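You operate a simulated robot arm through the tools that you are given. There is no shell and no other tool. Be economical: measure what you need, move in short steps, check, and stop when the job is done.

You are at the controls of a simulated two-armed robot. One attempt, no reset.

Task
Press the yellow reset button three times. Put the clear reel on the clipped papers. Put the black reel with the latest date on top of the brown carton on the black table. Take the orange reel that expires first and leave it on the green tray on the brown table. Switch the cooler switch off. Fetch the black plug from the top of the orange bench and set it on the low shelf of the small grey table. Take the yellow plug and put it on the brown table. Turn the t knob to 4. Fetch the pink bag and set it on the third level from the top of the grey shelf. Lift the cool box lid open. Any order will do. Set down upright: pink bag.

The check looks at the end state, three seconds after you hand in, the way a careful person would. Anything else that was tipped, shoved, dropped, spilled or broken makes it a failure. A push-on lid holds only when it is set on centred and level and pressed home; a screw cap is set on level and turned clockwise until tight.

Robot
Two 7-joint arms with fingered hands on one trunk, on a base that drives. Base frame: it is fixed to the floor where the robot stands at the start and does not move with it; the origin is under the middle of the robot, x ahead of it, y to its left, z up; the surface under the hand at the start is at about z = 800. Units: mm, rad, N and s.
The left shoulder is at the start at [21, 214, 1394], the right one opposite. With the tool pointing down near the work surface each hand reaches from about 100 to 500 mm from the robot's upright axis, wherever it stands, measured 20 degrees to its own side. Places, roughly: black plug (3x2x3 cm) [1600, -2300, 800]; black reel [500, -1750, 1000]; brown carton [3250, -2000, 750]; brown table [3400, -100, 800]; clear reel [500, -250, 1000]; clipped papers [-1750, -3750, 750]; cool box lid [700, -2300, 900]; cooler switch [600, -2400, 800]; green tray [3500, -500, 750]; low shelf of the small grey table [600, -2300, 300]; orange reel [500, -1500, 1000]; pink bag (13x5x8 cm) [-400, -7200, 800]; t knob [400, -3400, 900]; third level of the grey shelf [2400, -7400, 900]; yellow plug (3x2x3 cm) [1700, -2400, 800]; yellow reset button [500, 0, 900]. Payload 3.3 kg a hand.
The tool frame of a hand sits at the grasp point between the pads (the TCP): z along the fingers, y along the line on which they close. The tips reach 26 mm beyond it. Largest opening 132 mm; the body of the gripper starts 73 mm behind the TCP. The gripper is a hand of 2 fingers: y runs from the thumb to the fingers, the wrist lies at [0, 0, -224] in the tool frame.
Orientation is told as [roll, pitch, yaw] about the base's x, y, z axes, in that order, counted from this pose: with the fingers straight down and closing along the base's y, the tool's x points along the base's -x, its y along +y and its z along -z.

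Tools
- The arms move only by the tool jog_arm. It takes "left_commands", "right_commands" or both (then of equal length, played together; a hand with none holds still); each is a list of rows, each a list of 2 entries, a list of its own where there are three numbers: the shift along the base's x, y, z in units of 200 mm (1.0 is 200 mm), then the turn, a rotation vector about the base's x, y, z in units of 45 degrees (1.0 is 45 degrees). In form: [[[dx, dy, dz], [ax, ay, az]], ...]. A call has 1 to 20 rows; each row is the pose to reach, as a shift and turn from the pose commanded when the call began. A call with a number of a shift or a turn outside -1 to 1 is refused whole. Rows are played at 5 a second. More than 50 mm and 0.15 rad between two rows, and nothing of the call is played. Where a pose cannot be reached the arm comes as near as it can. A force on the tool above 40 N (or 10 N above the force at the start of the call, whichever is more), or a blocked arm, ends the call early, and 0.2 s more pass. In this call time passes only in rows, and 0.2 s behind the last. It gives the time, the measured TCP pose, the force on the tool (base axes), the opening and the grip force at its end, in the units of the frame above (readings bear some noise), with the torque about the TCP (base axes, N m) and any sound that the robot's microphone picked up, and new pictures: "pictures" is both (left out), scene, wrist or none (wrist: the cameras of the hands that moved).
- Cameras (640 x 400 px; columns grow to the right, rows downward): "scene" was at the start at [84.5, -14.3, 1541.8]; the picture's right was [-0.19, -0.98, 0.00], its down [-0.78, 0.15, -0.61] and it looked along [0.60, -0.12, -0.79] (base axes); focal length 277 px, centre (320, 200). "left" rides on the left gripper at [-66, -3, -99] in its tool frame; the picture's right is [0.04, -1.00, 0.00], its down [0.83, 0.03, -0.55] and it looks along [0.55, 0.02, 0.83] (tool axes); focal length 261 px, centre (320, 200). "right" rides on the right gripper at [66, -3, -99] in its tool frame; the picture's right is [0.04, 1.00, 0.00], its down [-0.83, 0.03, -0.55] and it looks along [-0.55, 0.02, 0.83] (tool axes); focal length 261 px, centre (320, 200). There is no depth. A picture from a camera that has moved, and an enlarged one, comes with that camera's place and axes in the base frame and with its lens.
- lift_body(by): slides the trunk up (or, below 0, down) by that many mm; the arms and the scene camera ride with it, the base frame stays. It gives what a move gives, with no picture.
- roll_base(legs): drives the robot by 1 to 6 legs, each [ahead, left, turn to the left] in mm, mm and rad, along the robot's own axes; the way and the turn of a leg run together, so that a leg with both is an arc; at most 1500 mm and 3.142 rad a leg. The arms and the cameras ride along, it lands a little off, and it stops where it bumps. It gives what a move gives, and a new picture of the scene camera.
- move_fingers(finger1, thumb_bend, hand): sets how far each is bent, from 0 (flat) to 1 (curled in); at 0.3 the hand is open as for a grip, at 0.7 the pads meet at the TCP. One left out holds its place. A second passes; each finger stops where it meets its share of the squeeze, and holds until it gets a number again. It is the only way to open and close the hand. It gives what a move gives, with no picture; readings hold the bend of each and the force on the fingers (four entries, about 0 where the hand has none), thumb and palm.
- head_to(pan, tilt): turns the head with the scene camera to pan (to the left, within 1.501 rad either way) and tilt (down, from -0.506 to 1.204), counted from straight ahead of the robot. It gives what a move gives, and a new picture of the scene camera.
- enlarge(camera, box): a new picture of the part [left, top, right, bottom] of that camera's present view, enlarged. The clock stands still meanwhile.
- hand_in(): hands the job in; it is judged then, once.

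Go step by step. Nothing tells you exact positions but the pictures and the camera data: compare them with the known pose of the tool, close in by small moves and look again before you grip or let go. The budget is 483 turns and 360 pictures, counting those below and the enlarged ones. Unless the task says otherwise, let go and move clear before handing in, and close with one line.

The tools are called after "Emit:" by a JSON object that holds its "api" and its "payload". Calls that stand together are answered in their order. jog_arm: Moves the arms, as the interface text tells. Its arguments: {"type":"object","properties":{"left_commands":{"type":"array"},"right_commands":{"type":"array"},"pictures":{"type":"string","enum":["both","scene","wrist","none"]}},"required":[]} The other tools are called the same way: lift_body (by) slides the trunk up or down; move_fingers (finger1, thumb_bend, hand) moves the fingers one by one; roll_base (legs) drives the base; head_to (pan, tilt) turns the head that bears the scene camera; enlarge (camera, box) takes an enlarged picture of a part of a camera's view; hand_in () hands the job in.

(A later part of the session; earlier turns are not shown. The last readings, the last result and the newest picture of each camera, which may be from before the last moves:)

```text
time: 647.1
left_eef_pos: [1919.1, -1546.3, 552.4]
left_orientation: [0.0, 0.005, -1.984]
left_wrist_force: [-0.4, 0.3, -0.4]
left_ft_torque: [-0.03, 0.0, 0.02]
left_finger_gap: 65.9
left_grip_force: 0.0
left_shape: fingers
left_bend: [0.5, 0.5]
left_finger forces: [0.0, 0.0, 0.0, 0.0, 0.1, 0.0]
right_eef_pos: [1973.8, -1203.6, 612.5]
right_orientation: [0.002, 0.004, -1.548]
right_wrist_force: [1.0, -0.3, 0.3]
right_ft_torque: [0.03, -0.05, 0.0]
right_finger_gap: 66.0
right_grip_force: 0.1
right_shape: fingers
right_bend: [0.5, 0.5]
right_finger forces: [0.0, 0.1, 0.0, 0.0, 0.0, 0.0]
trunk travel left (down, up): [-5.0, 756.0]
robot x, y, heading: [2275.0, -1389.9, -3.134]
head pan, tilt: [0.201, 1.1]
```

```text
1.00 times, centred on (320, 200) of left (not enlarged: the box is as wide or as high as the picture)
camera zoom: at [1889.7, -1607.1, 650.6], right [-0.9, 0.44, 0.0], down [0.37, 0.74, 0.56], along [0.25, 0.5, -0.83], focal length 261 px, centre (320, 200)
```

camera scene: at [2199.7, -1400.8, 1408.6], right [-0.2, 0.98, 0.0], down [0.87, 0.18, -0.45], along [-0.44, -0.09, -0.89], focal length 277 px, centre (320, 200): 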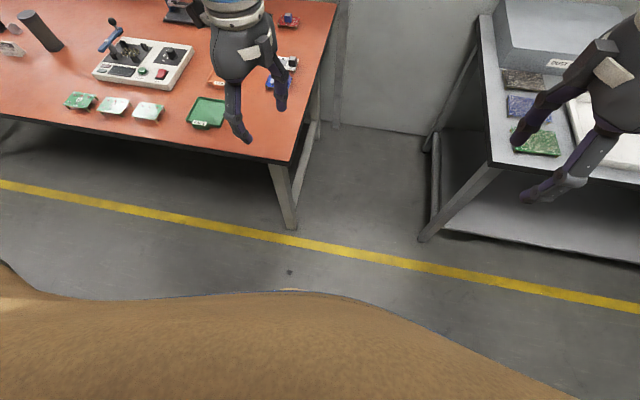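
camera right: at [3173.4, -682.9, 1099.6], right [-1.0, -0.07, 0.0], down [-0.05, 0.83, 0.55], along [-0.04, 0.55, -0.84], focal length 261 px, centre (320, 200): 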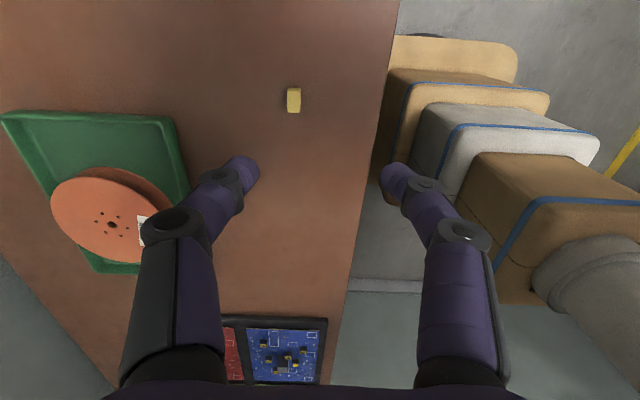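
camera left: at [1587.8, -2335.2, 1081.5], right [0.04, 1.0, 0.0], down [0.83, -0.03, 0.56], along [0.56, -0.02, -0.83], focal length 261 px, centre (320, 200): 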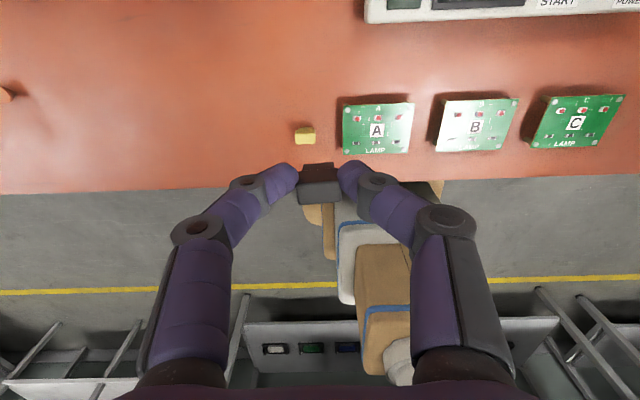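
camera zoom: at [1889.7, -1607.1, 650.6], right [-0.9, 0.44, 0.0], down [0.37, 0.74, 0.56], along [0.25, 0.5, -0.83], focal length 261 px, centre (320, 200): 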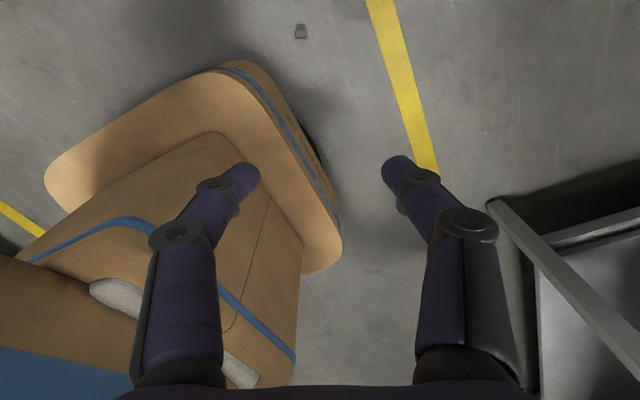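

The plug is at (1932, -1610). Lower the left hand towards it in stages.

Emit:
{"api": "jog_arm", "payload": {"left_commands": [[[0.01, -0.06, -0.2], [0, 0, 0]], [[0.02, -0.12, -0.4], [0, 0, 0]], [[0.03, -0.18, -0.6], [0, 0, 0]], [[0.05, -0.25, -0.8], [0, 0, 0]], [[0.065, -0.32, -1.0], [0, 0, 0]]], "pictures": "none"}}

Emit:
{"api": "jog_arm", "payload": {"left_commands": [[[0, 0, -0.2], [0, 0, 0]], [[0, 0, -0.4], [0, 0, 0]], [[0, 0, -0.6], [0, 0, 0]], [[0, 0, -0.8], [0, 0, 0]], [[0, 0, -1.0], [0, 0, 0]]], "pictures": "wrist"}}

```text
time: 648.3
left_eef_pos: [1931.4, -1612.5, 350.7]
left_orientation: [-0.001, 0.007, -1.985]
left_wrist_force: [-0.4, 0.3, -0.2]
left_ft_torque: [0.0, 0.0, 0.02]
left_finger_gap: 66.0
left_grip_force: 0.0
left_shape: fingers
left_bend: [0.5, 0.5]
left_finger forces: [0.0, 0.0, 0.0, 0.0, 0.0, 0.1]
right_eef_pos: [1973.8, -1204.2, 611.3]
right_orientation: [0.001, 0.002, -1.546]
right_wrist_force: [0.5, 1.2, -0.4]
right_ft_torque: [-0.03, 0.0, 0.01]
right_finger_gap: 66.0
right_grip_force: 0.1
right_shape: fingers
right_bend: [0.5, 0.5]
right_finger forces: [0.0, 0.0, 0.0, 0.1, 0.0, 0.1]
trunk travel left (down, up): [-5.0, 756.0]
robot x, y, heading: [2275.2, -1388.8, -3.137]
head pan, tilt: [0.201, 1.1]
```

```text
time: 649.5
left_eef_pos: [1931.1, -1613.1, 150.6]
left_orientation: [0.0, 0.007, -1.986]
left_wrist_force: [-0.4, 0.0, -0.5]
left_ft_torque: [-0.02, 0.06, 0.0]
left_finger_gap: 65.9
left_grip_force: 0.1
left_shape: fingers
left_bend: [0.5, 0.5]
left_finger forces: [0.1, 0.0, 0.1, 0.1, 0.0, 0.0]
right_eef_pos: [1973.7, -1204.1, 610.5]
right_orientation: [0.002, 0.002, -1.547]
right_wrist_force: [1.1, -1.0, -0.6]
right_ft_torque: [0.0, 0.01, -0.02]
right_finger_gap: 65.7
right_grip_force: 0.1
right_shape: fingers
right_bend: [0.5, 0.5]
right_finger forces: [0.0, 0.0, 0.0, 0.0, 0.0, 0.1]
trunk travel left (down, up): [-5.0, 756.0]
robot x, y, heading: [2273.1, -1388.9, -3.139]
head pan, tilt: [0.201, 1.1]
camera left: at [1902.0, -1673.0, 249.0], right [-0.9, 0.44, 0.0], down [0.37, 0.74, 0.56], along [0.25, 0.5, -0.83], focal length 261 px, centre (320, 200)
```

left: 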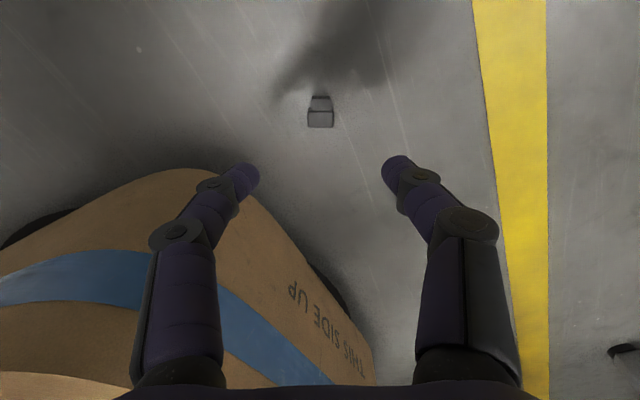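

Aligned well. Descend to the floor and grip.

Emit:
{"api": "jog_arm", "payload": {"left_commands": [[[0.005, 0.005, -0.2], [0, 0, 0]], [[0.01, 0.01, -0.4], [0, 0, 0]], [[0.01, 0.01, -0.52], [0, 0, 0]], [[0.01, 0.01, -0.59], [0, 0, 0]]], "pictures": "wrist"}}

```text
time: 650.5
left_eef_pos: [1934.4, -1611.0, 33.4]
left_orientation: [0.0, 0.01, -1.987]
left_wrist_force: [0.5, 0.1, 1.0]
left_ft_torque: [0.01, -0.05, 0.01]
left_finger_gap: 66.2
left_grip_force: 0.1
left_shape: fingers
left_bend: [0.5, 0.5]
left_finger forces: [0.0, 0.1, 0.0, 0.0, 0.0, 0.1]
right_eef_pos: [1974.2, -1206.2, 611.3]
right_orientation: [0.002, 0.003, -1.546]
right_wrist_force: [-0.4, -0.2, 0.4]
right_ft_torque: [-0.02, 0.0, -0.01]
right_finger_gap: 66.2
right_grip_force: 0.0
right_shape: fingers
right_bend: [0.5, 0.5]
right_finger forces: [0.0, 0.0, 0.1, 0.1, 0.0, 0.1]
trunk travel left (down, up): [-5.0, 756.0]
robot x, y, heading: [2275.1, -1387.4, -3.142]
head pan, tilt: [0.201, 1.1]
camera left: at [1905.5, -1669.4, 132.1], right [-0.9, 0.44, 0.0], down [0.37, 0.74, 0.56], along [0.25, 0.5, -0.83], focal length 261 px, centre (320, 200)
```

left: 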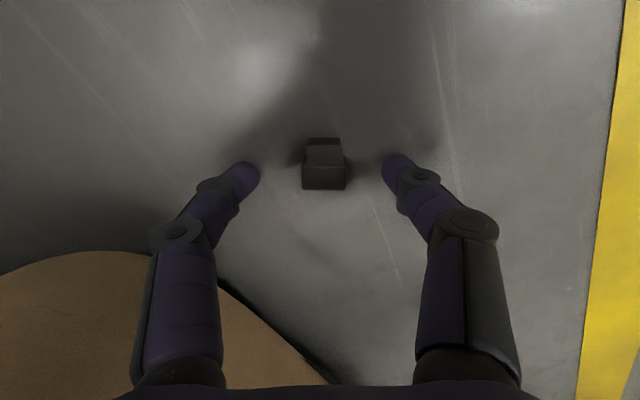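

Emit:
{"api": "move_fingers", "payload": {"hand": "left", "finger1": 0.71, "thumb_bend": 0.71}}

Emit:
{"api": "move_fingers", "payload": {"hand": "left", "finger1": 0.74, "thumb_bend": 0.74}}

Emit:
{"api": "jog_arm", "payload": {"left_commands": [[[0, 0, 0.1], [0, 0, 0]], [[0, 0, 0.3], [0, 0, 0]], [[0, 0, 0.5], [0, 0, 0]], [[0, 0, 0.7], [0, 0, 0]], [[0, 0, 0.9], [0, 0, 0]]], "pictures": "wrist"}}

```text
time: 651.5
left_eef_pos: [1935.6, -1610.8, 33.9]
left_orientation: [0.001, 0.005, -1.986]
left_wrist_force: [-0.7, -0.4, -0.5]
left_ft_torque: [0.0, 0.0, -0.03]
left_finger_gap: 20.8
left_grip_force: 6.9
left_shape: fingers
left_bend: [0.64, 0.67]
left_finger forces: [7.3, 0.1, 0.0, 0.1, 7.3, 0.1]
right_eef_pos: [1973.3, -1204.0, 610.5]
right_orientation: [0.002, 0.001, -1.546]
right_wrist_force: [-0.4, -0.9, -0.5]
right_ft_torque: [0.02, -0.04, -0.01]
right_finger_gap: 66.0
right_grip_force: 0.0
right_shape: fingers
right_bend: [0.5, 0.5]
right_finger forces: [0.0, 0.1, 0.0, 0.1, 0.0, 0.1]
trunk travel left (down, up): [-5.0, 756.0]
robot x, y, heading: [2280.1, -1388.3, -3.14]
head pan, tilt: [0.201, 1.1]
```

```text
time: 652.5
left_eef_pos: [1933.7, -1610.5, 34.0]
left_orientation: [0.001, 0.008, -1.988]
left_wrist_force: [-0.3, 0.3, 0.5]
left_ft_torque: [0.0, -0.01, -0.01]
left_finger_gap: 19.8
left_grip_force: 11.7
left_shape: fingers
left_bend: [0.67, 0.69]
left_finger forces: [11.2, 0.0, 0.0, 0.0, 11.3, 0.1]
right_eef_pos: [1973.9, -1204.5, 611.1]
right_orientation: [0.0, 0.002, -1.547]
right_wrist_force: [0.0, -0.5, 0.5]
right_ft_torque: [0.01, -0.04, -0.04]
right_finger_gap: 66.1
right_grip_force: 0.1
right_shape: fingers
right_bend: [0.5, 0.5]
right_finger forces: [0.1, 0.0, 0.1, 0.0, 0.0, 0.0]
trunk travel left (down, up): [-5.0, 756.0]
robot x, y, heading: [2276.2, -1388.8, -3.141]
head pan, tilt: [0.201, 1.1]
```

```text
time: 653.7
left_eef_pos: [1935.9, -1611.5, 211.4]
left_orientation: [0.0, 0.008, -1.985]
left_wrist_force: [-0.5, -0.3, -0.6]
left_ft_torque: [0.04, -0.02, -0.01]
left_finger_gap: 19.9
left_grip_force: 11.4
left_shape: fingers
left_bend: [0.67, 0.69]
left_finger forces: [11.3, 0.0, 0.0, 0.0, 11.3, 0.0]
right_eef_pos: [1974.2, -1204.4, 611.5]
right_orientation: [0.001, 0.001, -1.547]
right_wrist_force: [0.3, 0.4, 0.4]
right_ft_torque: [-0.03, 0.02, 0.04]
right_finger_gap: 65.9
right_grip_force: 0.1
right_shape: fingers
right_bend: [0.5, 0.5]
right_finger forces: [0.0, 0.0, 0.0, 0.0, 0.0, 0.1]
trunk travel left (down, up): [-5.0, 756.0]
robot x, y, heading: [2277.6, -1388.5, -3.139]
head pan, tilt: [0.201, 1.1]
camera left: at [1906.9, -1670.4, 311.2], right [-0.9, 0.44, 0.0], down [0.37, 0.74, 0.56], along [0.25, 0.5, -0.83], focal length 261 px, centre (320, 200)
```

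left: 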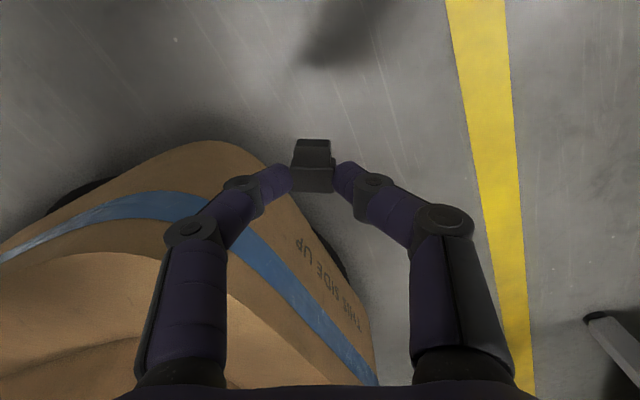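

Held at 11 N. Raise the trunk, bring the hand up and in, and yaw it back to 0, checking the grip.

Emit:
{"api": "lift_body", "payload": {"by": 400}}

Emit:
{"api": "lift_body", "payload": {"by": 200}}

Emit:
{"api": "jog_arm", "payload": {"left_commands": [[[0.02, 0.02, 0.15], [0, 0, -0.18]], [[0.04, 0.04, 0.3], [0, 0, -0.36]], [[0.06, 0.06, 0.45], [0, 0, -0.54]], [[0.08, 0.08, 0.6], [0, 0, -0.72]]], "pictures": "none"}}

Emit:
{"api": "jog_arm", "payload": {"left_commands": [[[0.02, 0.02, 0.15], [0, 0, -0.18]], [[0.04, 0.04, 0.3], [0, 0, -0.36]], [[0.06, 0.06, 0.45], [0, 0, -0.54]], [[0.08, 0.08, 0.6], [0, 0, -0.74]]], "pictures": "wrist"}}

```text
time: 657.5
left_eef_pos: [1933.4, -1609.2, 612.9]
left_orientation: [0.002, 0.009, -1.986]
left_wrist_force: [-0.1, 0.3, -0.2]
left_ft_torque: [-0.03, 0.03, 0.0]
left_finger_gap: 20.0
left_grip_force: 10.9
left_shape: fingers
left_bend: [0.67, 0.69]
left_finger forces: [11.2, 0.0, 0.1, 0.1, 11.3, 0.0]
right_eef_pos: [1974.4, -1204.5, 1011.3]
right_orientation: [0.002, 0.002, -1.546]
right_wrist_force: [-0.5, 0.4, -0.1]
right_ft_torque: [0.03, -0.03, 0.01]
right_finger_gap: 66.0
right_grip_force: 0.1
right_shape: fingers
right_bend: [0.5, 0.5]
right_finger forces: [0.1, 0.0, 0.1, 0.0, 0.0, 0.0]
trunk travel left (down, up): [-405.0, 356.0]
robot x, y, heading: [2278.2, -1389.9, -3.142]
head pan, tilt: [0.201, 1.1]
```

```text
time: 659.7
left_eef_pos: [1933.5, -1609.7, 813.0]
left_orientation: [0.001, 0.009, -1.988]
left_wrist_force: [0.1, -1.0, 0.1]
left_ft_torque: [0.01, 0.01, 0.0]
left_finger_gap: 19.9
left_grip_force: 11.9
left_shape: fingers
left_bend: [0.67, 0.69]
left_finger forces: [11.3, 0.1, 0.0, 0.0, 11.3, 0.0]
right_eef_pos: [1974.0, -1203.9, 1210.6]
right_orientation: [0.003, 0.001, -1.545]
right_wrist_force: [0.6, -0.2, 0.9]
right_ft_torque: [0.02, 0.02, 0.02]
right_finger_gap: 66.1
right_grip_force: 0.0
right_shape: fingers
right_bend: [0.5, 0.5]
right_finger forces: [0.0, 0.1, 0.0, 0.1, 0.0, 0.0]
trunk travel left (down, up): [-605.0, 156.0]
robot x, y, heading: [2274.2, -1384.8, -3.132]
head pan, tilt: [0.201, 1.1]
```

```text
time: 660.7
left_eef_pos: [1952.5, -1593.0, 933.6]
left_orientation: [0.001, 0.007, -2.554]
left_wrist_force: [-0.4, -0.2, -0.9]
left_ft_torque: [0.0, 0.04, 0.03]
left_finger_gap: 19.7
left_grip_force: 11.4
left_shape: fingers
left_bend: [0.67, 0.69]
left_finger forces: [11.2, 0.1, 0.0, 0.0, 11.1, 0.0]
right_eef_pos: [1974.1, -1204.0, 1212.0]
right_orientation: [0.001, 0.001, -1.547]
right_wrist_force: [0.1, 0.9, -0.6]
right_ft_torque: [0.0, 0.0, 0.0]
right_finger_gap: 65.9
right_grip_force: 0.0
right_shape: fingers
right_bend: [0.5, 0.5]
right_finger forces: [0.0, 0.0, 0.0, 0.0, 0.0, 0.0]
trunk travel left (down, up): [-605.0, 156.0]
robot x, y, heading: [2277.3, -1390.7, -3.137]
head pan, tilt: [0.201, 1.1]
```

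```text
refused: row 4 steps farther than a row can; nothing moved
```

Emit:
{"api": "jog_arm", "payload": {"left_commands": [[[0.02, 0.02, 0.15], [0, 0, -0.18]], [[0.04, 0.04, 0.3], [0, 0, -0.36]], [[0.06, 0.06, 0.4], [0, 0, -0.54]], [[0.08, 0.08, 0.4], [0, 0, -0.72]]], "pictures": "none"}}

Emit:
{"api": "roll_base", "payload": {"legs": [[0, 0, 1.565]]}}

Emit:
{"api": "roll_base", "payload": {"legs": [[1500, 0, 0], [1500, 0, 0]]}}

```text
time: 661.7
left_eef_pos: [1967.6, -1577.9, 1013.0]
left_orientation: [-0.001, 0.01, -3.12]
left_wrist_force: [0.7, -0.8, 0.1]
left_ft_torque: [0.0, -0.04, 0.0]
left_finger_gap: 19.9
left_grip_force: 11.5
left_shape: fingers
left_bend: [0.67, 0.69]
left_finger forces: [11.1, 0.0, 0.0, 0.1, 11.1, 0.1]
right_eef_pos: [1974.8, -1204.0, 1210.3]
right_orientation: [0.001, 0.002, -1.546]
right_wrist_force: [0.1, 0.2, 0.5]
right_ft_torque: [0.03, -0.02, 0.02]
right_finger_gap: 66.2
right_grip_force: 0.1
right_shape: fingers
right_bend: [0.5, 0.5]
right_finger forces: [0.0, 0.1, 0.0, 0.0, 0.0, 0.1]
trunk travel left (down, up): [-605.0, 156.0]
robot x, y, heading: [2274.2, -1391.7, -3.134]
head pan, tilt: [0.201, 1.1]
```

```text
time: 665.9
left_eef_pos: [2471.1, -1694.0, 1013.2]
left_orientation: [-0.001, 0.009, -1.531]
left_wrist_force: [0.2, 0.1, -0.5]
left_ft_torque: [0.0, 0.01, -0.01]
left_finger_gap: 19.6
left_grip_force: 10.9
left_shape: fingers
left_bend: [0.67, 0.69]
left_finger forces: [11.1, 0.1, 0.0, 0.1, 11.1, 0.0]
right_eef_pos: [2098.3, -1694.1, 1212.0]
right_orientation: [0.002, 0.002, 0.04]
right_wrist_force: [1.0, 0.4, -0.9]
right_ft_torque: [-0.01, 0.0, 0.04]
right_finger_gap: 65.6
right_grip_force: 0.0
right_shape: fingers
right_bend: [0.5, 0.5]
right_finger forces: [0.1, 0.0, 0.0, 0.0, 0.0, 0.1]
trunk travel left (down, up): [-605.0, 156.0]
robot x, y, heading: [2276.4, -1389.8, -1.553]
head pan, tilt: [0.201, 1.1]
camera scene: at [2290.8, -1461.4, 1458.7], right [-0.98, -0.22, 0.0], down [-0.19, 0.87, -0.45], along [0.1, -0.44, -0.89], focal length 277 px, centre (320, 200)
```

scene: 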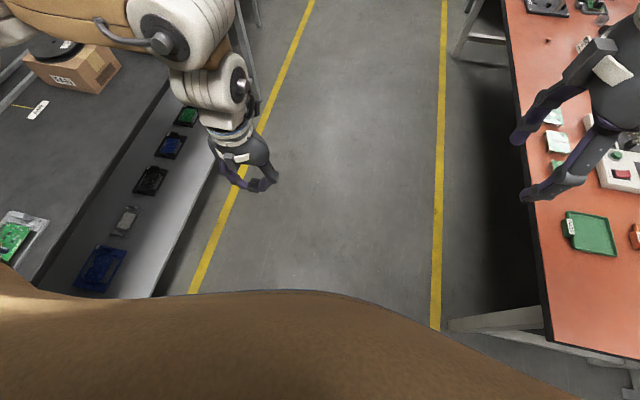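

```text
time: 680.1
left_eef_pos: [2424.7, -4650.2, 1013.1]
left_orientation: [0.0, 0.009, -1.598]
left_wrist_force: [0.2, -0.5, 0.0]
left_ft_torque: [-0.01, 0.04, 0.03]
left_finger_gap: 20.0
left_grip_force: 10.9
left_shape: fingers
left_bend: [0.67, 0.69]
left_finger forces: [11.1, 0.1, 0.0, 0.0, 11.1, 0.1]
right_eef_pos: [2051.7, -4624.0, 1211.6]
right_orientation: [0.003, 0.0, -0.028]
right_wrist_force: [0.3, 0.0, -0.4]
right_ft_torque: [0.0, -0.01, 0.02]
right_finger_gap: 66.0
right_grip_force: 0.1
right_shape: fingers
right_bend: [0.5, 0.5]
right_finger forces: [0.0, 0.1, 0.0, 0.1, 0.1, 0.0]
trunk travel left (down, up): [-605.0, 156.0]
robot x, y, heading: [2249.9, -4328.5, -1.614]
head pan, tilt: [0.201, 1.1]
camera scene: at [2259.9, -4405.7, 1458.7], right [-0.99, -0.15, 0.0], down [-0.13, 0.88, -0.45], along [0.07, -0.45, -0.89], focal length 277 px, centre (320, 200)
```

scene: 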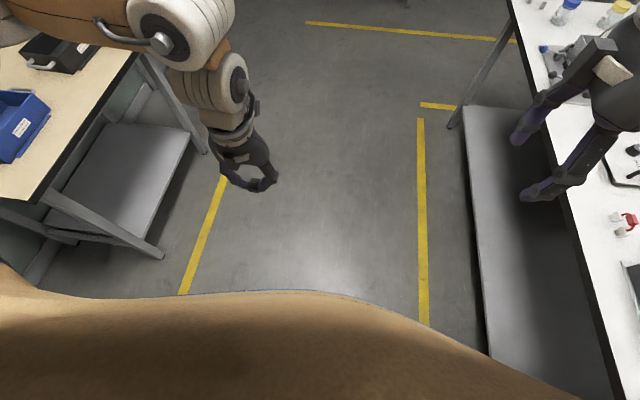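

Still held. Continue south, then west.

Emit:
{"api": "roll_base", "payload": {"legs": [[1500, 0, 0.044], [620, 0, 0]]}}

Emit:
{"api": "roll_base", "payload": {"legs": [[0, 0, -0.8], [0, 0, -0.77], [1400, 0, 0], [1280, 0, 0]]}}

Emit:
{"api": "roll_base", "payload": {"legs": [[0, 0, -0.8], [0, 0, -0.77], [1500, 0, 0], [1300, 0, 0]]}}

```text
time: 690.6
left_eef_pos: [2384.7, -6759.3, 1012.3]
left_orientation: [0.002, 0.009, -1.563]
left_wrist_force: [0.1, 0.2, -0.2]
left_ft_torque: [-0.02, 0.01, -0.03]
left_finger_gap: 20.0
left_grip_force: 11.4
left_shape: fingers
left_bend: [0.67, 0.69]
left_finger forces: [11.1, 0.1, 0.0, 0.0, 11.1, 0.0]
right_eef_pos: [2012.3, -6744.2, 1210.8]
right_orientation: [0.003, -0.001, 0.007]
right_wrist_force: [-0.1, -0.3, -0.3]
right_ft_torque: [0.0, -0.01, -0.01]
right_finger_gap: 66.2
right_grip_force: 0.0
right_shape: fingers
right_bend: [0.5, 0.5]
right_finger forces: [0.0, 0.0, 0.0, 0.0, 0.0, 0.0]
trunk travel left (down, up): [-605.0, 156.0]
robot x, y, heading: [2203.4, -6444.8, -1.588]
head pan, tilt: [0.201, 1.1]
camera scene: at [2212.4, -6519.2, 1458.7], right [-0.98, -0.19, 0.0], down [-0.17, 0.88, -0.45], along [0.08, -0.45, -0.89], focal length 277 px, centre (320, 200)
```

scene: 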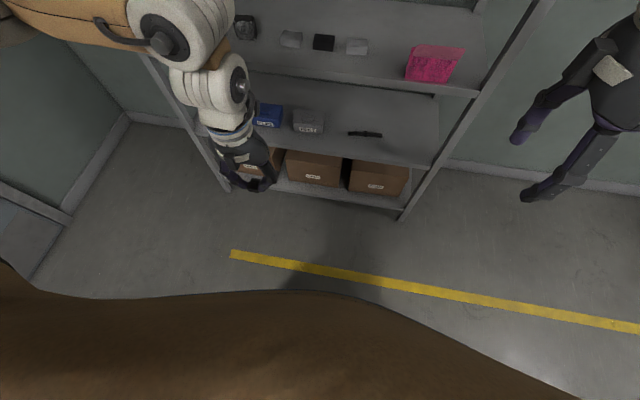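

```text
time: 707.7
left_eef_pos: [-779.0, -6514.4, 1013.6]
left_orientation: [-0.001, 0.01, 3.112]
left_wrist_force: [-0.2, 0.2, -0.2]
left_ft_torque: [-0.02, 0.0, 0.03]
left_finger_gap: 19.7
left_grip_force: 11.5
left_shape: fingers
left_bend: [0.67, 0.69]
left_finger forces: [11.1, 0.1, 0.0, 0.0, 11.2, 0.0]
right_eef_pos: [-751.2, -6140.8, 1211.4]
right_orientation: [0.003, 0.002, -1.6]
right_wrist_force: [-0.8, 0.5, 0.7]
right_ft_torque: [-0.02, 0.05, -0.06]
right_finger_gap: 65.9
right_grip_force: 0.0
right_shape: fingers
right_bend: [0.5, 0.5]
right_finger forces: [0.0, 0.0, 0.1, 0.0, 0.0, 0.1]
trunk travel left (down, up): [-605.0, 156.0]
robot x, y, heading: [-460.8, -6340.0, 3.091]
head pan, tilt: [0.201, 1.1]
camera scene: at [-534.2, -6349.4, 1458.7], right [-0.15, 0.99, 0.0], down [0.88, 0.13, -0.45], along [-0.45, -0.07, -0.89], focal length 277 px, centre (320, 200)
```

scene: 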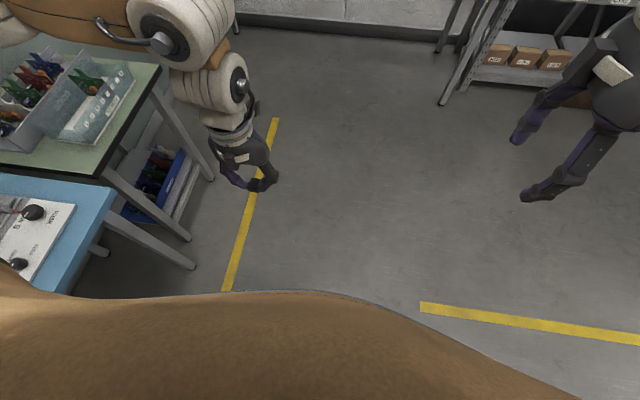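

```text
time: 725.4
left_eef_pos: [-478.9, -3240.3, 1013.0]
left_orientation: [0.001, 0.01, 1.545]
left_wrist_force: [0.5, 0.0, 0.3]
left_ft_torque: [0.01, 0.04, -0.01]
left_finger_gap: 19.5
left_grip_force: 10.9
left_shape: fingers
left_bend: [0.68, 0.69]
left_finger forces: [10.9, 0.0, 0.0, 0.0, 11.0, 0.1]
right_eef_pos: [-105.7, -3265.6, 1211.4]
right_orientation: [0.004, 0.001, 3.116]
right_wrist_force: [0.0, -0.6, -0.9]
right_ft_torque: [0.01, 0.0, 0.0]
right_finger_gap: 65.7
right_grip_force: 0.2
right_shape: fingers
right_bend: [0.5, 0.5]
right_finger forces: [0.0, 0.0, 0.0, 0.0, 0.0, 0.0]
trunk travel left (down, up): [-605.0, 156.0]
robot x, y, heading: [-305.7, -3558.3, 1.527]
head pan, tilt: [0.201, 1.1]
camera scene: at [-314.3, -3484.0, 1458.7], right [0.99, 0.15, 0.0], down [0.14, -0.88, -0.45], along [-0.07, 0.45, -0.89], focal length 277 px, centre (320, 200)
```

scene: 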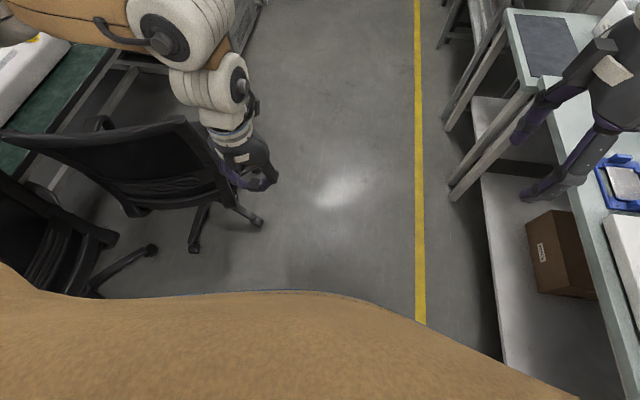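

Still held. Continue to y≈-2490 and turn to face the grey table.

Emit:
{"api": "roll_base", "payload": {"legs": [[1060, 0, 0], [0, 0, -0.77], [0, 0, -0.757], [0, 0, 0]]}}

Emit:
{"api": "head_to", "payload": {"pan": 0.15, "tilt": 0.75}}

```text
time: 735.1
left_eef_pos: [49.0, -2330.6, 1013.8]
left_orientation: [0.001, 0.009, 0.009]
left_wrist_force: [-0.1, -1.1, 0.2]
left_ft_torque: [0.0, -0.03, -0.01]
left_finger_gap: 19.3
left_grip_force: 10.5
left_shape: fingers
left_bend: [0.68, 0.69]
left_finger forces: [10.7, 0.0, 0.0, 0.0, 10.9, 0.0]
right_eef_pos: [36.3, -2703.3, 1211.4]
right_orientation: [0.004, 0.001, 1.582]
right_wrist_force: [0.6, -0.4, 1.1]
right_ft_torque: [-0.01, 0.02, -0.01]
right_finger_gap: 66.0
right_grip_force: 0.0
right_shape: fingers
right_bend: [0.5, 0.5]
right_finger forces: [0.0, 0.1, 0.0, 0.0, 0.0, 0.0]
trunk travel left (down, up): [-605.0, 156.0]
robot x, y, heading: [-263.7, -2516.6, -0.007]
head pan, tilt: [0.201, 1.1]
camera scene: at [-188.6, -2503.3, 1458.7], right [0.19, -0.98, 0.0], down [-0.88, -0.17, -0.45], along [0.45, 0.09, -0.89], focal length 277 px, centre (320, 200)
```

scene: 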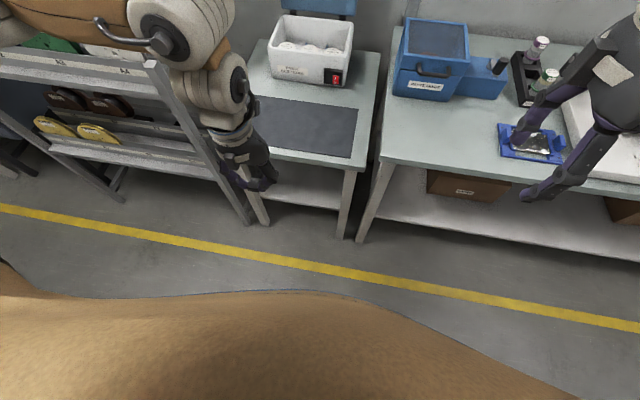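

```text
time: 735.9
left_eef_pos: [49.0, -2330.8, 1014.5]
left_orientation: [-0.001, 0.008, 0.01]
left_wrist_force: [0.2, 0.0, -1.2]
left_ft_torque: [-0.01, 0.02, 0.01]
left_finger_gap: 19.5
left_grip_force: 10.5
left_shape: fingers
left_bend: [0.68, 0.69]
left_finger forces: [10.9, 0.1, 0.0, 0.1, 10.8, 0.0]
right_eef_pos: [37.0, -2703.0, 1212.0]
right_orientation: [0.002, 0.003, 1.581]
right_wrist_force: [0.1, -0.1, -0.3]
right_ft_torque: [-0.03, -0.01, 0.0]
right_finger_gap: 66.1
right_grip_force: 0.1
right_shape: fingers
right_bend: [0.5, 0.5]
right_finger forces: [0.0, 0.0, 0.1, 0.0, 0.0, 0.0]
trunk travel left (down, up): [-605.0, 156.0]
robot x, y, heading: [-265.0, -2511.7, -0.01]
head pan, tilt: [0.15, 0.75]
camera scene: at [-168.6, -2503.8, 1484.4], right [0.14, -0.99, 0.0], down [-0.68, -0.09, -0.73], along [0.72, 0.1, -0.68], focal length 277 px, centre (320, 200)
```

scene: 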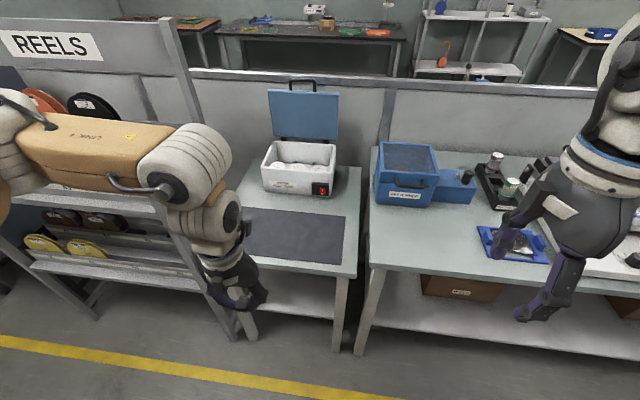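

Pitch the left hand 45°, then lower the trunk fully in front of the table.

Emit:
{"api": "jog_arm", "payload": {"left_commands": [[[0.08, 0, 0], [0, -0.17, 0]], [[0.16, 0, 0], [0, -0.34, 0]], [[0.25, 0, 0], [0, -0.51, 0]], [[0.35, 0, 0], [0, -0.68, 0]], [[0.45, 0, 0], [0, -0.85, 0]], [[0.55, 0, 0], [0, -1.0, 0]]], "pictures": "none"}}

Emit:
{"api": "lift_body", "payload": {"by": -300}}

Emit:
{"api": "lift_body", "payload": {"by": -300}}

Emit:
{"api": "enlarge", "payload": {"camera": "left", "box": [0, 0, 640, 400]}}

```text
time: 737.3
left_eef_pos: [160.7, -2330.7, 1012.7]
left_orientation: [-0.011, -0.779, 0.015]
left_wrist_force: [0.2, -0.3, -0.2]
left_ft_torque: [-0.01, 0.01, 0.04]
left_finger_gap: 19.6
left_grip_force: 10.7
left_shape: fingers
left_bend: [0.68, 0.69]
left_finger forces: [10.6, 0.0, 0.0, 0.0, 10.6, 0.1]
right_eef_pos: [38.3, -2704.2, 1210.9]
right_orientation: [0.004, 0.002, 1.582]
right_wrist_force: [-0.3, -0.2, -0.1]
right_ft_torque: [0.01, -0.03, -0.01]
right_finger_gap: 66.2
right_grip_force: 0.1
right_shape: fingers
right_bend: [0.5, 0.5]
right_finger forces: [0.0, 0.0, 0.0, 0.0, 0.0, 0.1]
trunk travel left (down, up): [-605.0, 156.0]
robot x, y, heading: [-263.2, -2516.9, -0.007]
head pan, tilt: [0.15, 0.75]
```

```text
time: 740.3
left_eef_pos: [159.2, -2330.3, 712.6]
left_orientation: [-0.011, -0.778, 0.014]
left_wrist_force: [0.4, 0.4, -0.6]
left_ft_torque: [0.01, 0.0, -0.02]
left_finger_gap: 19.3
left_grip_force: 10.9
left_shape: fingers
left_bend: [0.68, 0.69]
left_finger forces: [10.7, 0.0, 0.0, 0.0, 10.7, 0.1]
right_eef_pos: [37.4, -2703.2, 910.9]
right_orientation: [0.001, 0.002, 1.579]
right_wrist_force: [-0.3, -0.4, 0.1]
right_ft_torque: [-0.02, 0.0, 0.01]
right_finger_gap: 65.8
right_grip_force: 0.1
right_shape: fingers
right_bend: [0.5, 0.5]
right_finger forces: [0.0, 0.1, 0.0, 0.0, 0.0, 0.1]
trunk travel left (down, up): [-305.0, 456.0]
robot x, y, heading: [-263.0, -2514.6, -0.012]
head pan, tilt: [0.15, 0.75]
```

```text
time: 743.3
left_eef_pos: [152.0, -2302.3, 386.0]
left_orientation: [-0.026, -0.682, 0.141]
left_wrist_force: [0.7, -0.4, -0.4]
left_ft_torque: [0.02, 0.02, 0.01]
left_finger_gap: 19.5
left_grip_force: 10.5
left_shape: fingers
left_bend: [0.68, 0.69]
left_finger forces: [10.7, 0.1, 0.0, 0.0, 10.7, 0.0]
right_eef_pos: [36.5, -2701.7, 612.2]
right_orientation: [0.004, 0.005, 1.581]
right_wrist_force: [-0.2, 0.9, -0.4]
right_ft_torque: [-0.04, 0.03, 0.0]
right_finger_gap: 65.9
right_grip_force: 0.1
right_shape: fingers
right_bend: [0.5, 0.5]
right_finger forces: [0.0, 0.1, 0.1, 0.0, 0.0, 0.0]
trunk travel left (down, up): [-5.0, 756.0]
robot x, y, heading: [-262.0, -2514.6, -0.007]
head pan, tilt: [0.15, 0.75]
```

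```text
1.00 times, centred on (320, 200) of left (not enlarged: the box is as wide or as high as the picture)
camera zoom: at [141.8, -2303.0, 505.0], right [0.09, -1.0, -0.01], down [-0.99, -0.09, -0.1], along [0.1, 0.02, -1.0], focal length 261 px, centre (320, 200)
```

zoom: 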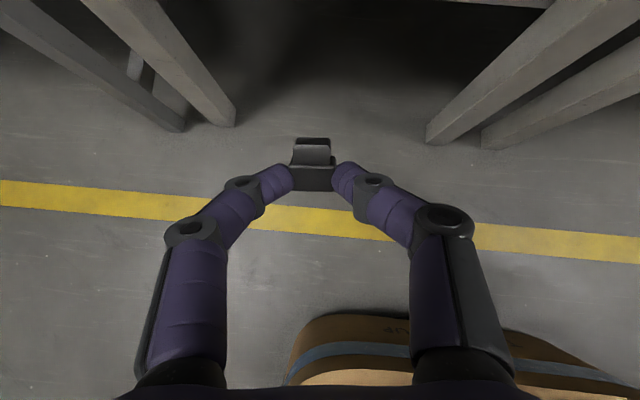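

The left hand's pose shifted while lowering, so something may have touched. I'll look at the left elbow.

Emit:
{"api": "head_to", "payload": {"pan": 0.8, "tilt": 0.6}}

```text
time: 744.4
left_eef_pos: [156.7, -2303.0, 390.2]
left_orientation: [-0.035, -0.694, 0.151]
left_wrist_force: [0.8, -0.4, 0.2]
left_ft_torque: [-0.02, -0.01, -0.01]
left_finger_gap: 19.0
left_grip_force: 10.9
left_shape: fingers
left_bend: [0.68, 0.69]
left_finger forces: [10.7, 0.0, 0.1, 0.1, 10.7, 0.0]
right_eef_pos: [35.9, -2702.2, 612.4]
right_orientation: [0.003, 0.001, 1.581]
right_wrist_force: [0.9, -0.5, 0.5]
right_ft_torque: [0.0, 0.01, 0.02]
right_finger_gap: 66.0
right_grip_force: 0.0
right_shape: fingers
right_bend: [0.5, 0.5]
right_finger forces: [0.0, 0.0, 0.0, 0.0, 0.0, 0.0]
trunk travel left (down, up): [-5.0, 756.0]
robot x, y, heading: [-264.0, -2516.3, -0.013]
head pan, tilt: [0.799, 0.6]
camera scene: at [-57.9, -2454.2, 883.3], right [0.71, -0.71, 0.0], down [-0.4, -0.4, -0.82], along [0.58, 0.58, -0.57], focal length 277 px, centre (320, 200)
```

scene: 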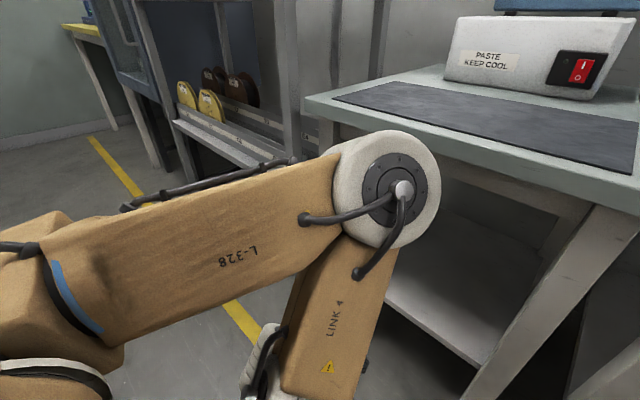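

The elbow is right at the table's front edge. Back straight off and check.

Emit:
{"api": "roll_base", "payload": {"legs": [[-250, 0, 0]]}}

Emit:
{"api": "head_to", "payload": {"pan": 0.35, "tilt": 0.2}}

```text
time: 746.2
left_eef_pos: [-90.6, -2301.5, 393.5]
left_orientation: [-0.043, -0.701, 0.154]
left_wrist_force: [0.2, -0.2, -0.2]
left_ft_torque: [0.01, -0.04, -0.01]
left_finger_gap: 19.3
left_grip_force: 10.5
left_shape: fingers
left_bend: [0.68, 0.69]
left_finger forces: [10.8, 0.0, 0.1, 0.0, 10.7, 0.0]
right_eef_pos: [-213.9, -2700.4, 612.3]
right_orientation: [0.002, 0.002, 1.576]
right_wrist_force: [-0.4, 0.0, -0.5]
right_ft_torque: [0.0, -0.02, -0.03]
right_finger_gap: 65.9
right_grip_force: 0.1
right_shape: fingers
right_bend: [0.5, 0.5]
right_finger forces: [0.0, 0.1, 0.1, 0.0, 0.0, 0.0]
trunk travel left (down, up): [-5.0, 756.0]
robot x, y, heading: [-515.0, -2512.5, -0.014]
head pan, tilt: [0.799, 0.6]
camera scene: at [-308.2, -2451.7, 883.3], right [0.71, -0.71, 0.0], down [-0.4, -0.4, -0.82], along [0.58, 0.58, -0.57], focal length 277 px, centre (320, 200)
```

scene: 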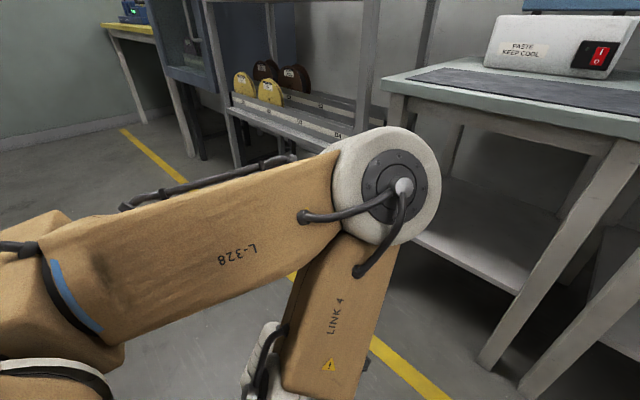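

```text
time: 747.1
left_eef_pos: [-90.7, -2300.4, 393.0]
left_orientation: [-0.043, -0.699, 0.161]
left_wrist_force: [0.5, 0.4, -0.2]
left_ft_torque: [-0.02, -0.01, 0.01]
left_finger_gap: 19.5
left_grip_force: 10.7
left_shape: fingers
left_bend: [0.68, 0.69]
left_finger forces: [10.7, 0.0, 0.1, 0.0, 10.7, 0.0]
right_eef_pos: [-213.3, -2700.8, 611.0]
right_orientation: [0.004, 0.001, 1.578]
right_wrist_force: [0.0, -0.7, 0.3]
right_ft_torque: [0.05, -0.02, 0.0]
right_finger_gap: 66.1
right_grip_force: 0.1
right_shape: fingers
right_bend: [0.5, 0.5]
right_finger forces: [0.1, 0.0, 0.0, 0.0, 0.0, 0.1]
trunk travel left (down, up): [-5.0, 756.0]
robot x, y, heading: [-515.3, -2511.2, -0.014]
head pan, tilt: [0.351, 0.201]
camera scene: at [-282.8, -2483.3, 920.0], right [0.33, -0.94, 0.0], down [-0.19, -0.07, -0.98], along [0.92, 0.32, -0.2], focal length 277 px, centre (320, 200)
```

scene: 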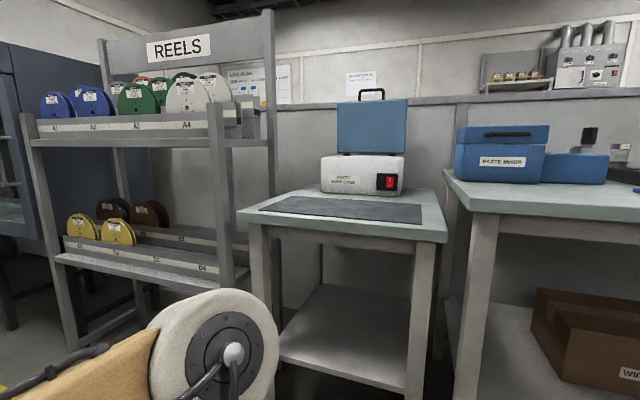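

No contact after all; the trunk leans forward when low, which moved the arm's limits. I'll extend the left arm well forward here, clear of the table.

Emit:
{"api": "jog_arm", "payload": {"left_commands": [[[0.18, -0.02, 0], [0, -0.03, -0.06]], [[0.36, -0.05, 0], [0, -0.06, -0.12]], [[0.55, -0.08, 0], [0, -0.1, -0.2]], [[0.75, -0.11, 0], [0, -0.11, -0.2]], [[0.95, -0.14, 0], [0, -0.11, -0.2]]], "pictures": "none"}}

Emit:
{"api": "jog_arm", "payload": {"left_commands": [[[0.2, 0, 0], [0, 0, 0]], [[0.4, 0, 0], [0, 0, 0]], [[0.6, 0, 0], [0, 0, 0]]], "pictures": "both"}}

```text
time: 748.3
left_eef_pos: [102.6, -2327.6, 395.0]
left_orientation: [-0.052, -0.788, 0.007]
left_wrist_force: [-0.2, -0.4, 0.3]
left_ft_torque: [0.02, -0.02, -0.02]
left_finger_gap: 19.3
left_grip_force: 10.5
left_shape: fingers
left_bend: [0.68, 0.69]
left_finger forces: [10.6, 0.0, 0.0, 0.0, 10.6, 0.0]
right_eef_pos: [-213.8, -2700.6, 611.4]
right_orientation: [0.004, 0.0, 1.577]
right_wrist_force: [0.3, 0.0, 0.0]
right_ft_torque: [0.0, 0.01, -0.02]
right_finger_gap: 66.1
right_grip_force: 0.1
right_shape: fingers
right_bend: [0.5, 0.5]
right_finger forces: [0.0, 0.1, 0.0, 0.1, 0.0, 0.0]
trunk travel left (down, up): [-5.0, 756.0]
robot x, y, heading: [-512.4, -2511.7, -0.018]
head pan, tilt: [0.351, 0.201]
```

```text
time: 749.1
left_eef_pos: [219.9, -2329.2, 394.1]
left_orientation: [-0.054, -0.785, 0.004]
left_wrist_force: [-0.2, -1.4, -0.7]
left_ft_torque: [0.0, 0.01, 0.01]
left_finger_gap: 19.3
left_grip_force: 10.5
left_shape: fingers
left_bend: [0.68, 0.69]
left_finger forces: [10.7, 0.0, 0.0, 0.0, 10.8, 0.1]
right_eef_pos: [-214.8, -2700.6, 611.4]
right_orientation: [0.004, 0.001, 1.578]
right_wrist_force: [-0.9, -0.1, 0.1]
right_ft_torque: [0.01, 0.03, 0.0]
right_finger_gap: 66.0
right_grip_force: 0.1
right_shape: fingers
right_bend: [0.5, 0.5]
right_finger forces: [0.0, 0.0, 0.0, 0.0, 0.1, 0.0]
trunk travel left (down, up): [-5.0, 756.0]
robot x, y, heading: [-517.1, -2510.9, -0.013]
head pan, tilt: [0.351, 0.201]
camera scene: at [-282.8, -2483.2, 920.1], right [0.33, -0.94, 0.0], down [-0.19, -0.07, -0.98], along [0.93, 0.32, -0.2], focal length 277 px, centre (320, 200)
camera left: at [197.4, -2326.8, 509.7], right [-0.06, -1.0, 0.01], down [-0.98, 0.06, -0.2], along [0.2, -0.02, -0.98], focal length 261 px, centre (320, 200)
```

scene: 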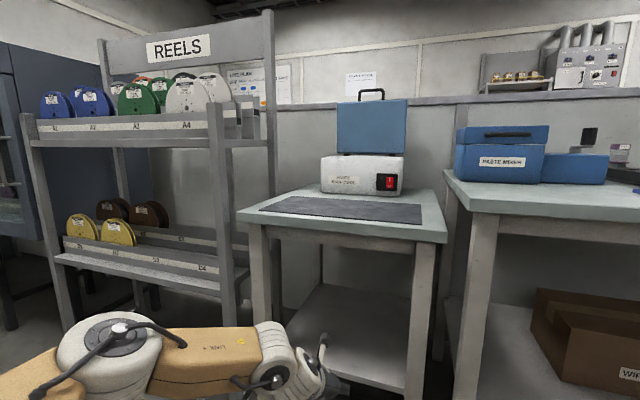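
left: 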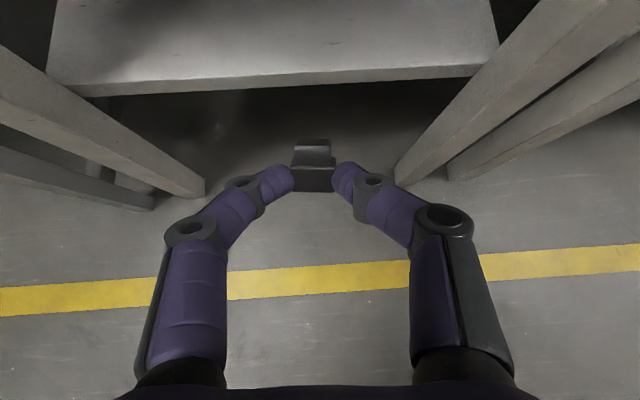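

The hand is at the right height for the low shelf (z≈300, front edge x≈350). Drive in 185 mm.

Emit:
{"api": "roll_base", "payload": {"legs": [[185, 0, 0]]}}

Emit:
{"api": "jog_arm", "payload": {"left_commands": [[[0, 0, -0.08], [0, 0, 0]], [[0, 0, -0.14], [0, 0, 0]], [[0, 0, -0.18], [0, 0, 0]]], "pictures": "wrist"}}

```text
time: 750.6
left_eef_pos: [406.3, -2334.5, 394.2]
left_orientation: [-0.053, -0.787, 0.0]
left_wrist_force: [-0.3, -0.7, 0.0]
left_ft_torque: [-0.02, -0.03, 0.02]
left_finger_gap: 19.5
left_grip_force: 10.4
left_shape: fingers
left_bend: [0.68, 0.69]
left_finger forces: [10.7, 0.0, 0.1, 0.0, 10.7, 0.1]
right_eef_pos: [-30.7, -2705.8, 611.4]
right_orientation: [0.0, 0.002, 1.574]
right_wrist_force: [-0.1, 1.0, 0.0]
right_ft_torque: [-0.01, 0.0, 0.0]
right_finger_gap: 65.8
right_grip_force: 0.0
right_shape: fingers
right_bend: [0.5, 0.5]
right_finger forces: [0.1, 0.0, 0.1, 0.0, 0.1, 0.0]
trunk travel left (down, up): [-5.0, 756.0]
robot x, y, heading: [-326.8, -2519.8, -0.018]
head pan, tilt: [0.351, 0.201]
camera scene: at [-97.6, -2486.9, 920.1], right [0.33, -0.94, 0.0], down [-0.19, -0.07, -0.98], along [0.93, 0.32, -0.2], focal length 277 px, centre (320, 200)
```

scene: 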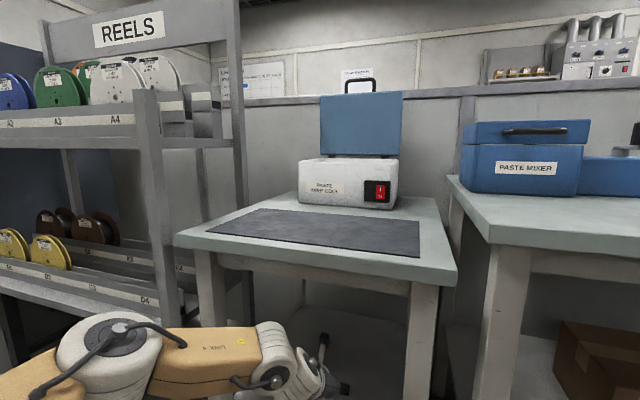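

```text
time: 751.4
left_eef_pos: [406.1, -2334.4, 358.6]
left_orientation: [-0.052, -0.786, 0.001]
left_wrist_force: [-1.0, 0.3, 0.0]
left_ft_torque: [-0.01, -0.03, 0.02]
left_finger_gap: 19.4
left_grip_force: 10.3
left_shape: fingers
left_bend: [0.68, 0.69]
left_finger forces: [10.8, 0.0, 0.1, 0.0, 10.7, 0.0]
right_eef_pos: [-30.3, -2705.1, 611.4]
right_orientation: [0.003, 0.001, 1.575]
right_wrist_force: [-0.1, -0.1, 0.4]
right_ft_torque: [0.03, -0.02, 0.03]
right_finger_gap: 66.1
right_grip_force: 0.2
right_shape: fingers
right_bend: [0.5, 0.5]
right_finger forces: [0.0, 0.0, 0.1, 0.0, 0.1, 0.0]
trunk travel left (down, up): [-5.0, 756.0]
robot x, y, heading: [-328.8, -2512.6, -0.018]
head pan, tilt: [0.351, 0.201]
camera left: at [382.4, -2331.6, 474.3], right [-0.07, -1.0, 0.01], down [-0.98, 0.06, -0.2], along [0.2, -0.02, -0.98], focal length 261 px, centre (320, 200)
```

left: 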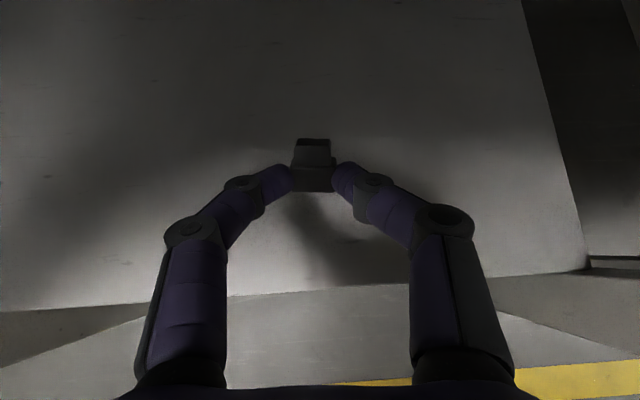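

Over the shelf. Lower until contact.

Emit:
{"api": "jog_arm", "payload": {"left_commands": [[[0, 0, -0.04], [0, 0, 0]], [[0, 0, -0.08], [0, 0, 0]], [[0, 0, -0.11], [0, 0, 0]], [[0, 0, -0.14], [0, 0, 0]]], "pictures": "none"}}

```text
time: 752.4
left_eef_pos: [406.2, -2334.8, 329.4]
left_orientation: [-0.052, -0.787, 0.0]
left_wrist_force: [0.8, -0.2, -0.9]
left_ft_torque: [-0.03, 0.0, 0.0]
left_finger_gap: 19.3
left_grip_force: 11.3
left_shape: fingers
left_bend: [0.68, 0.69]
left_finger forces: [10.7, 0.0, 0.0, 0.0, 10.6, 0.0]
right_eef_pos: [-29.2, -2704.5, 611.9]
right_orientation: [0.003, 0.001, 1.575]
right_wrist_force: [-0.8, 0.4, -0.3]
right_ft_torque: [0.02, 0.01, 0.01]
right_finger_gap: 65.9
right_grip_force: 0.0
right_shape: fingers
right_bend: [0.5, 0.5]
right_finger forces: [0.0, 0.1, 0.0, 0.1, 0.0, 0.0]
trunk travel left (down, up): [-5.0, 756.0]
robot x, y, heading: [-330.2, -2511.4, -0.019]
head pan, tilt: [0.351, 0.201]
```

Emit:
{"api": "jog_arm", "payload": {"left_commands": [[[0, 0, -0.03], [0, 0, 0]], [[0, 0, -0.06], [0, 0, 0]], [[0, 0, -0.09], [0, 0, 0]], [[0, 0, -0.12], [0, 0, 0]]], "pictures": "wrist"}}

```text
time: 753.3
left_eef_pos: [412.3, -2333.6, 321.4]
left_orientation: [-0.061, -0.814, 0.013]
left_wrist_force: [4.7, -0.7, 19.3]
left_ft_torque: [0.04, -0.42, 0.04]
left_finger_gap: 15.2
left_grip_force: 21.1
left_shape: fingers
left_bend: [0.72, 0.68]
left_finger forces: [25.3, 0.1, 0.0, 0.0, 18.4, 0.0]
right_eef_pos: [-30.8, -2705.2, 611.9]
right_orientation: [0.002, 0.002, 1.576]
right_wrist_force: [-0.7, 0.6, 0.1]
right_ft_torque: [-0.01, 0.03, 0.01]
right_finger_gap: 66.0
right_grip_force: 0.2
right_shape: fingers
right_bend: [0.5, 0.5]
right_finger forces: [0.0, 0.0, 0.0, 0.0, 0.0, 0.1]
trunk travel left (down, up): [-5.0, 756.0]
robot x, y, heading: [-327.2, -2514.5, -0.015]
head pan, tilt: [0.351, 0.201]
stopped in row 4 (left hand): the force on the tool passed its limit at 47 N (the readings are from after the stop); the commanded pose is now the measured one
camera left: at [386.6, -2330.6, 438.1], right [-0.06, -1.0, 0.01], down [-0.97, 0.05, -0.23], along [0.23, -0.03, -0.97], focal length 261 px, centre (320, 200)
```

left: 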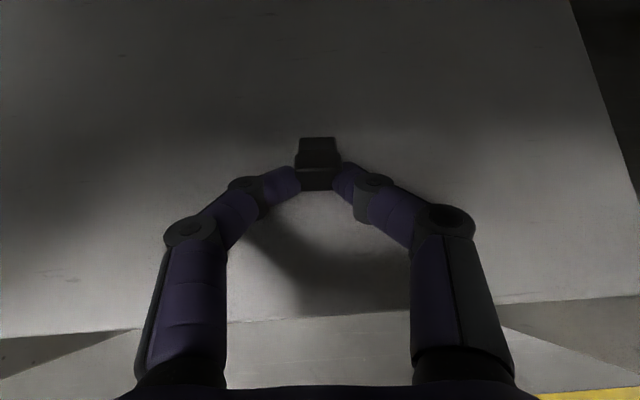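

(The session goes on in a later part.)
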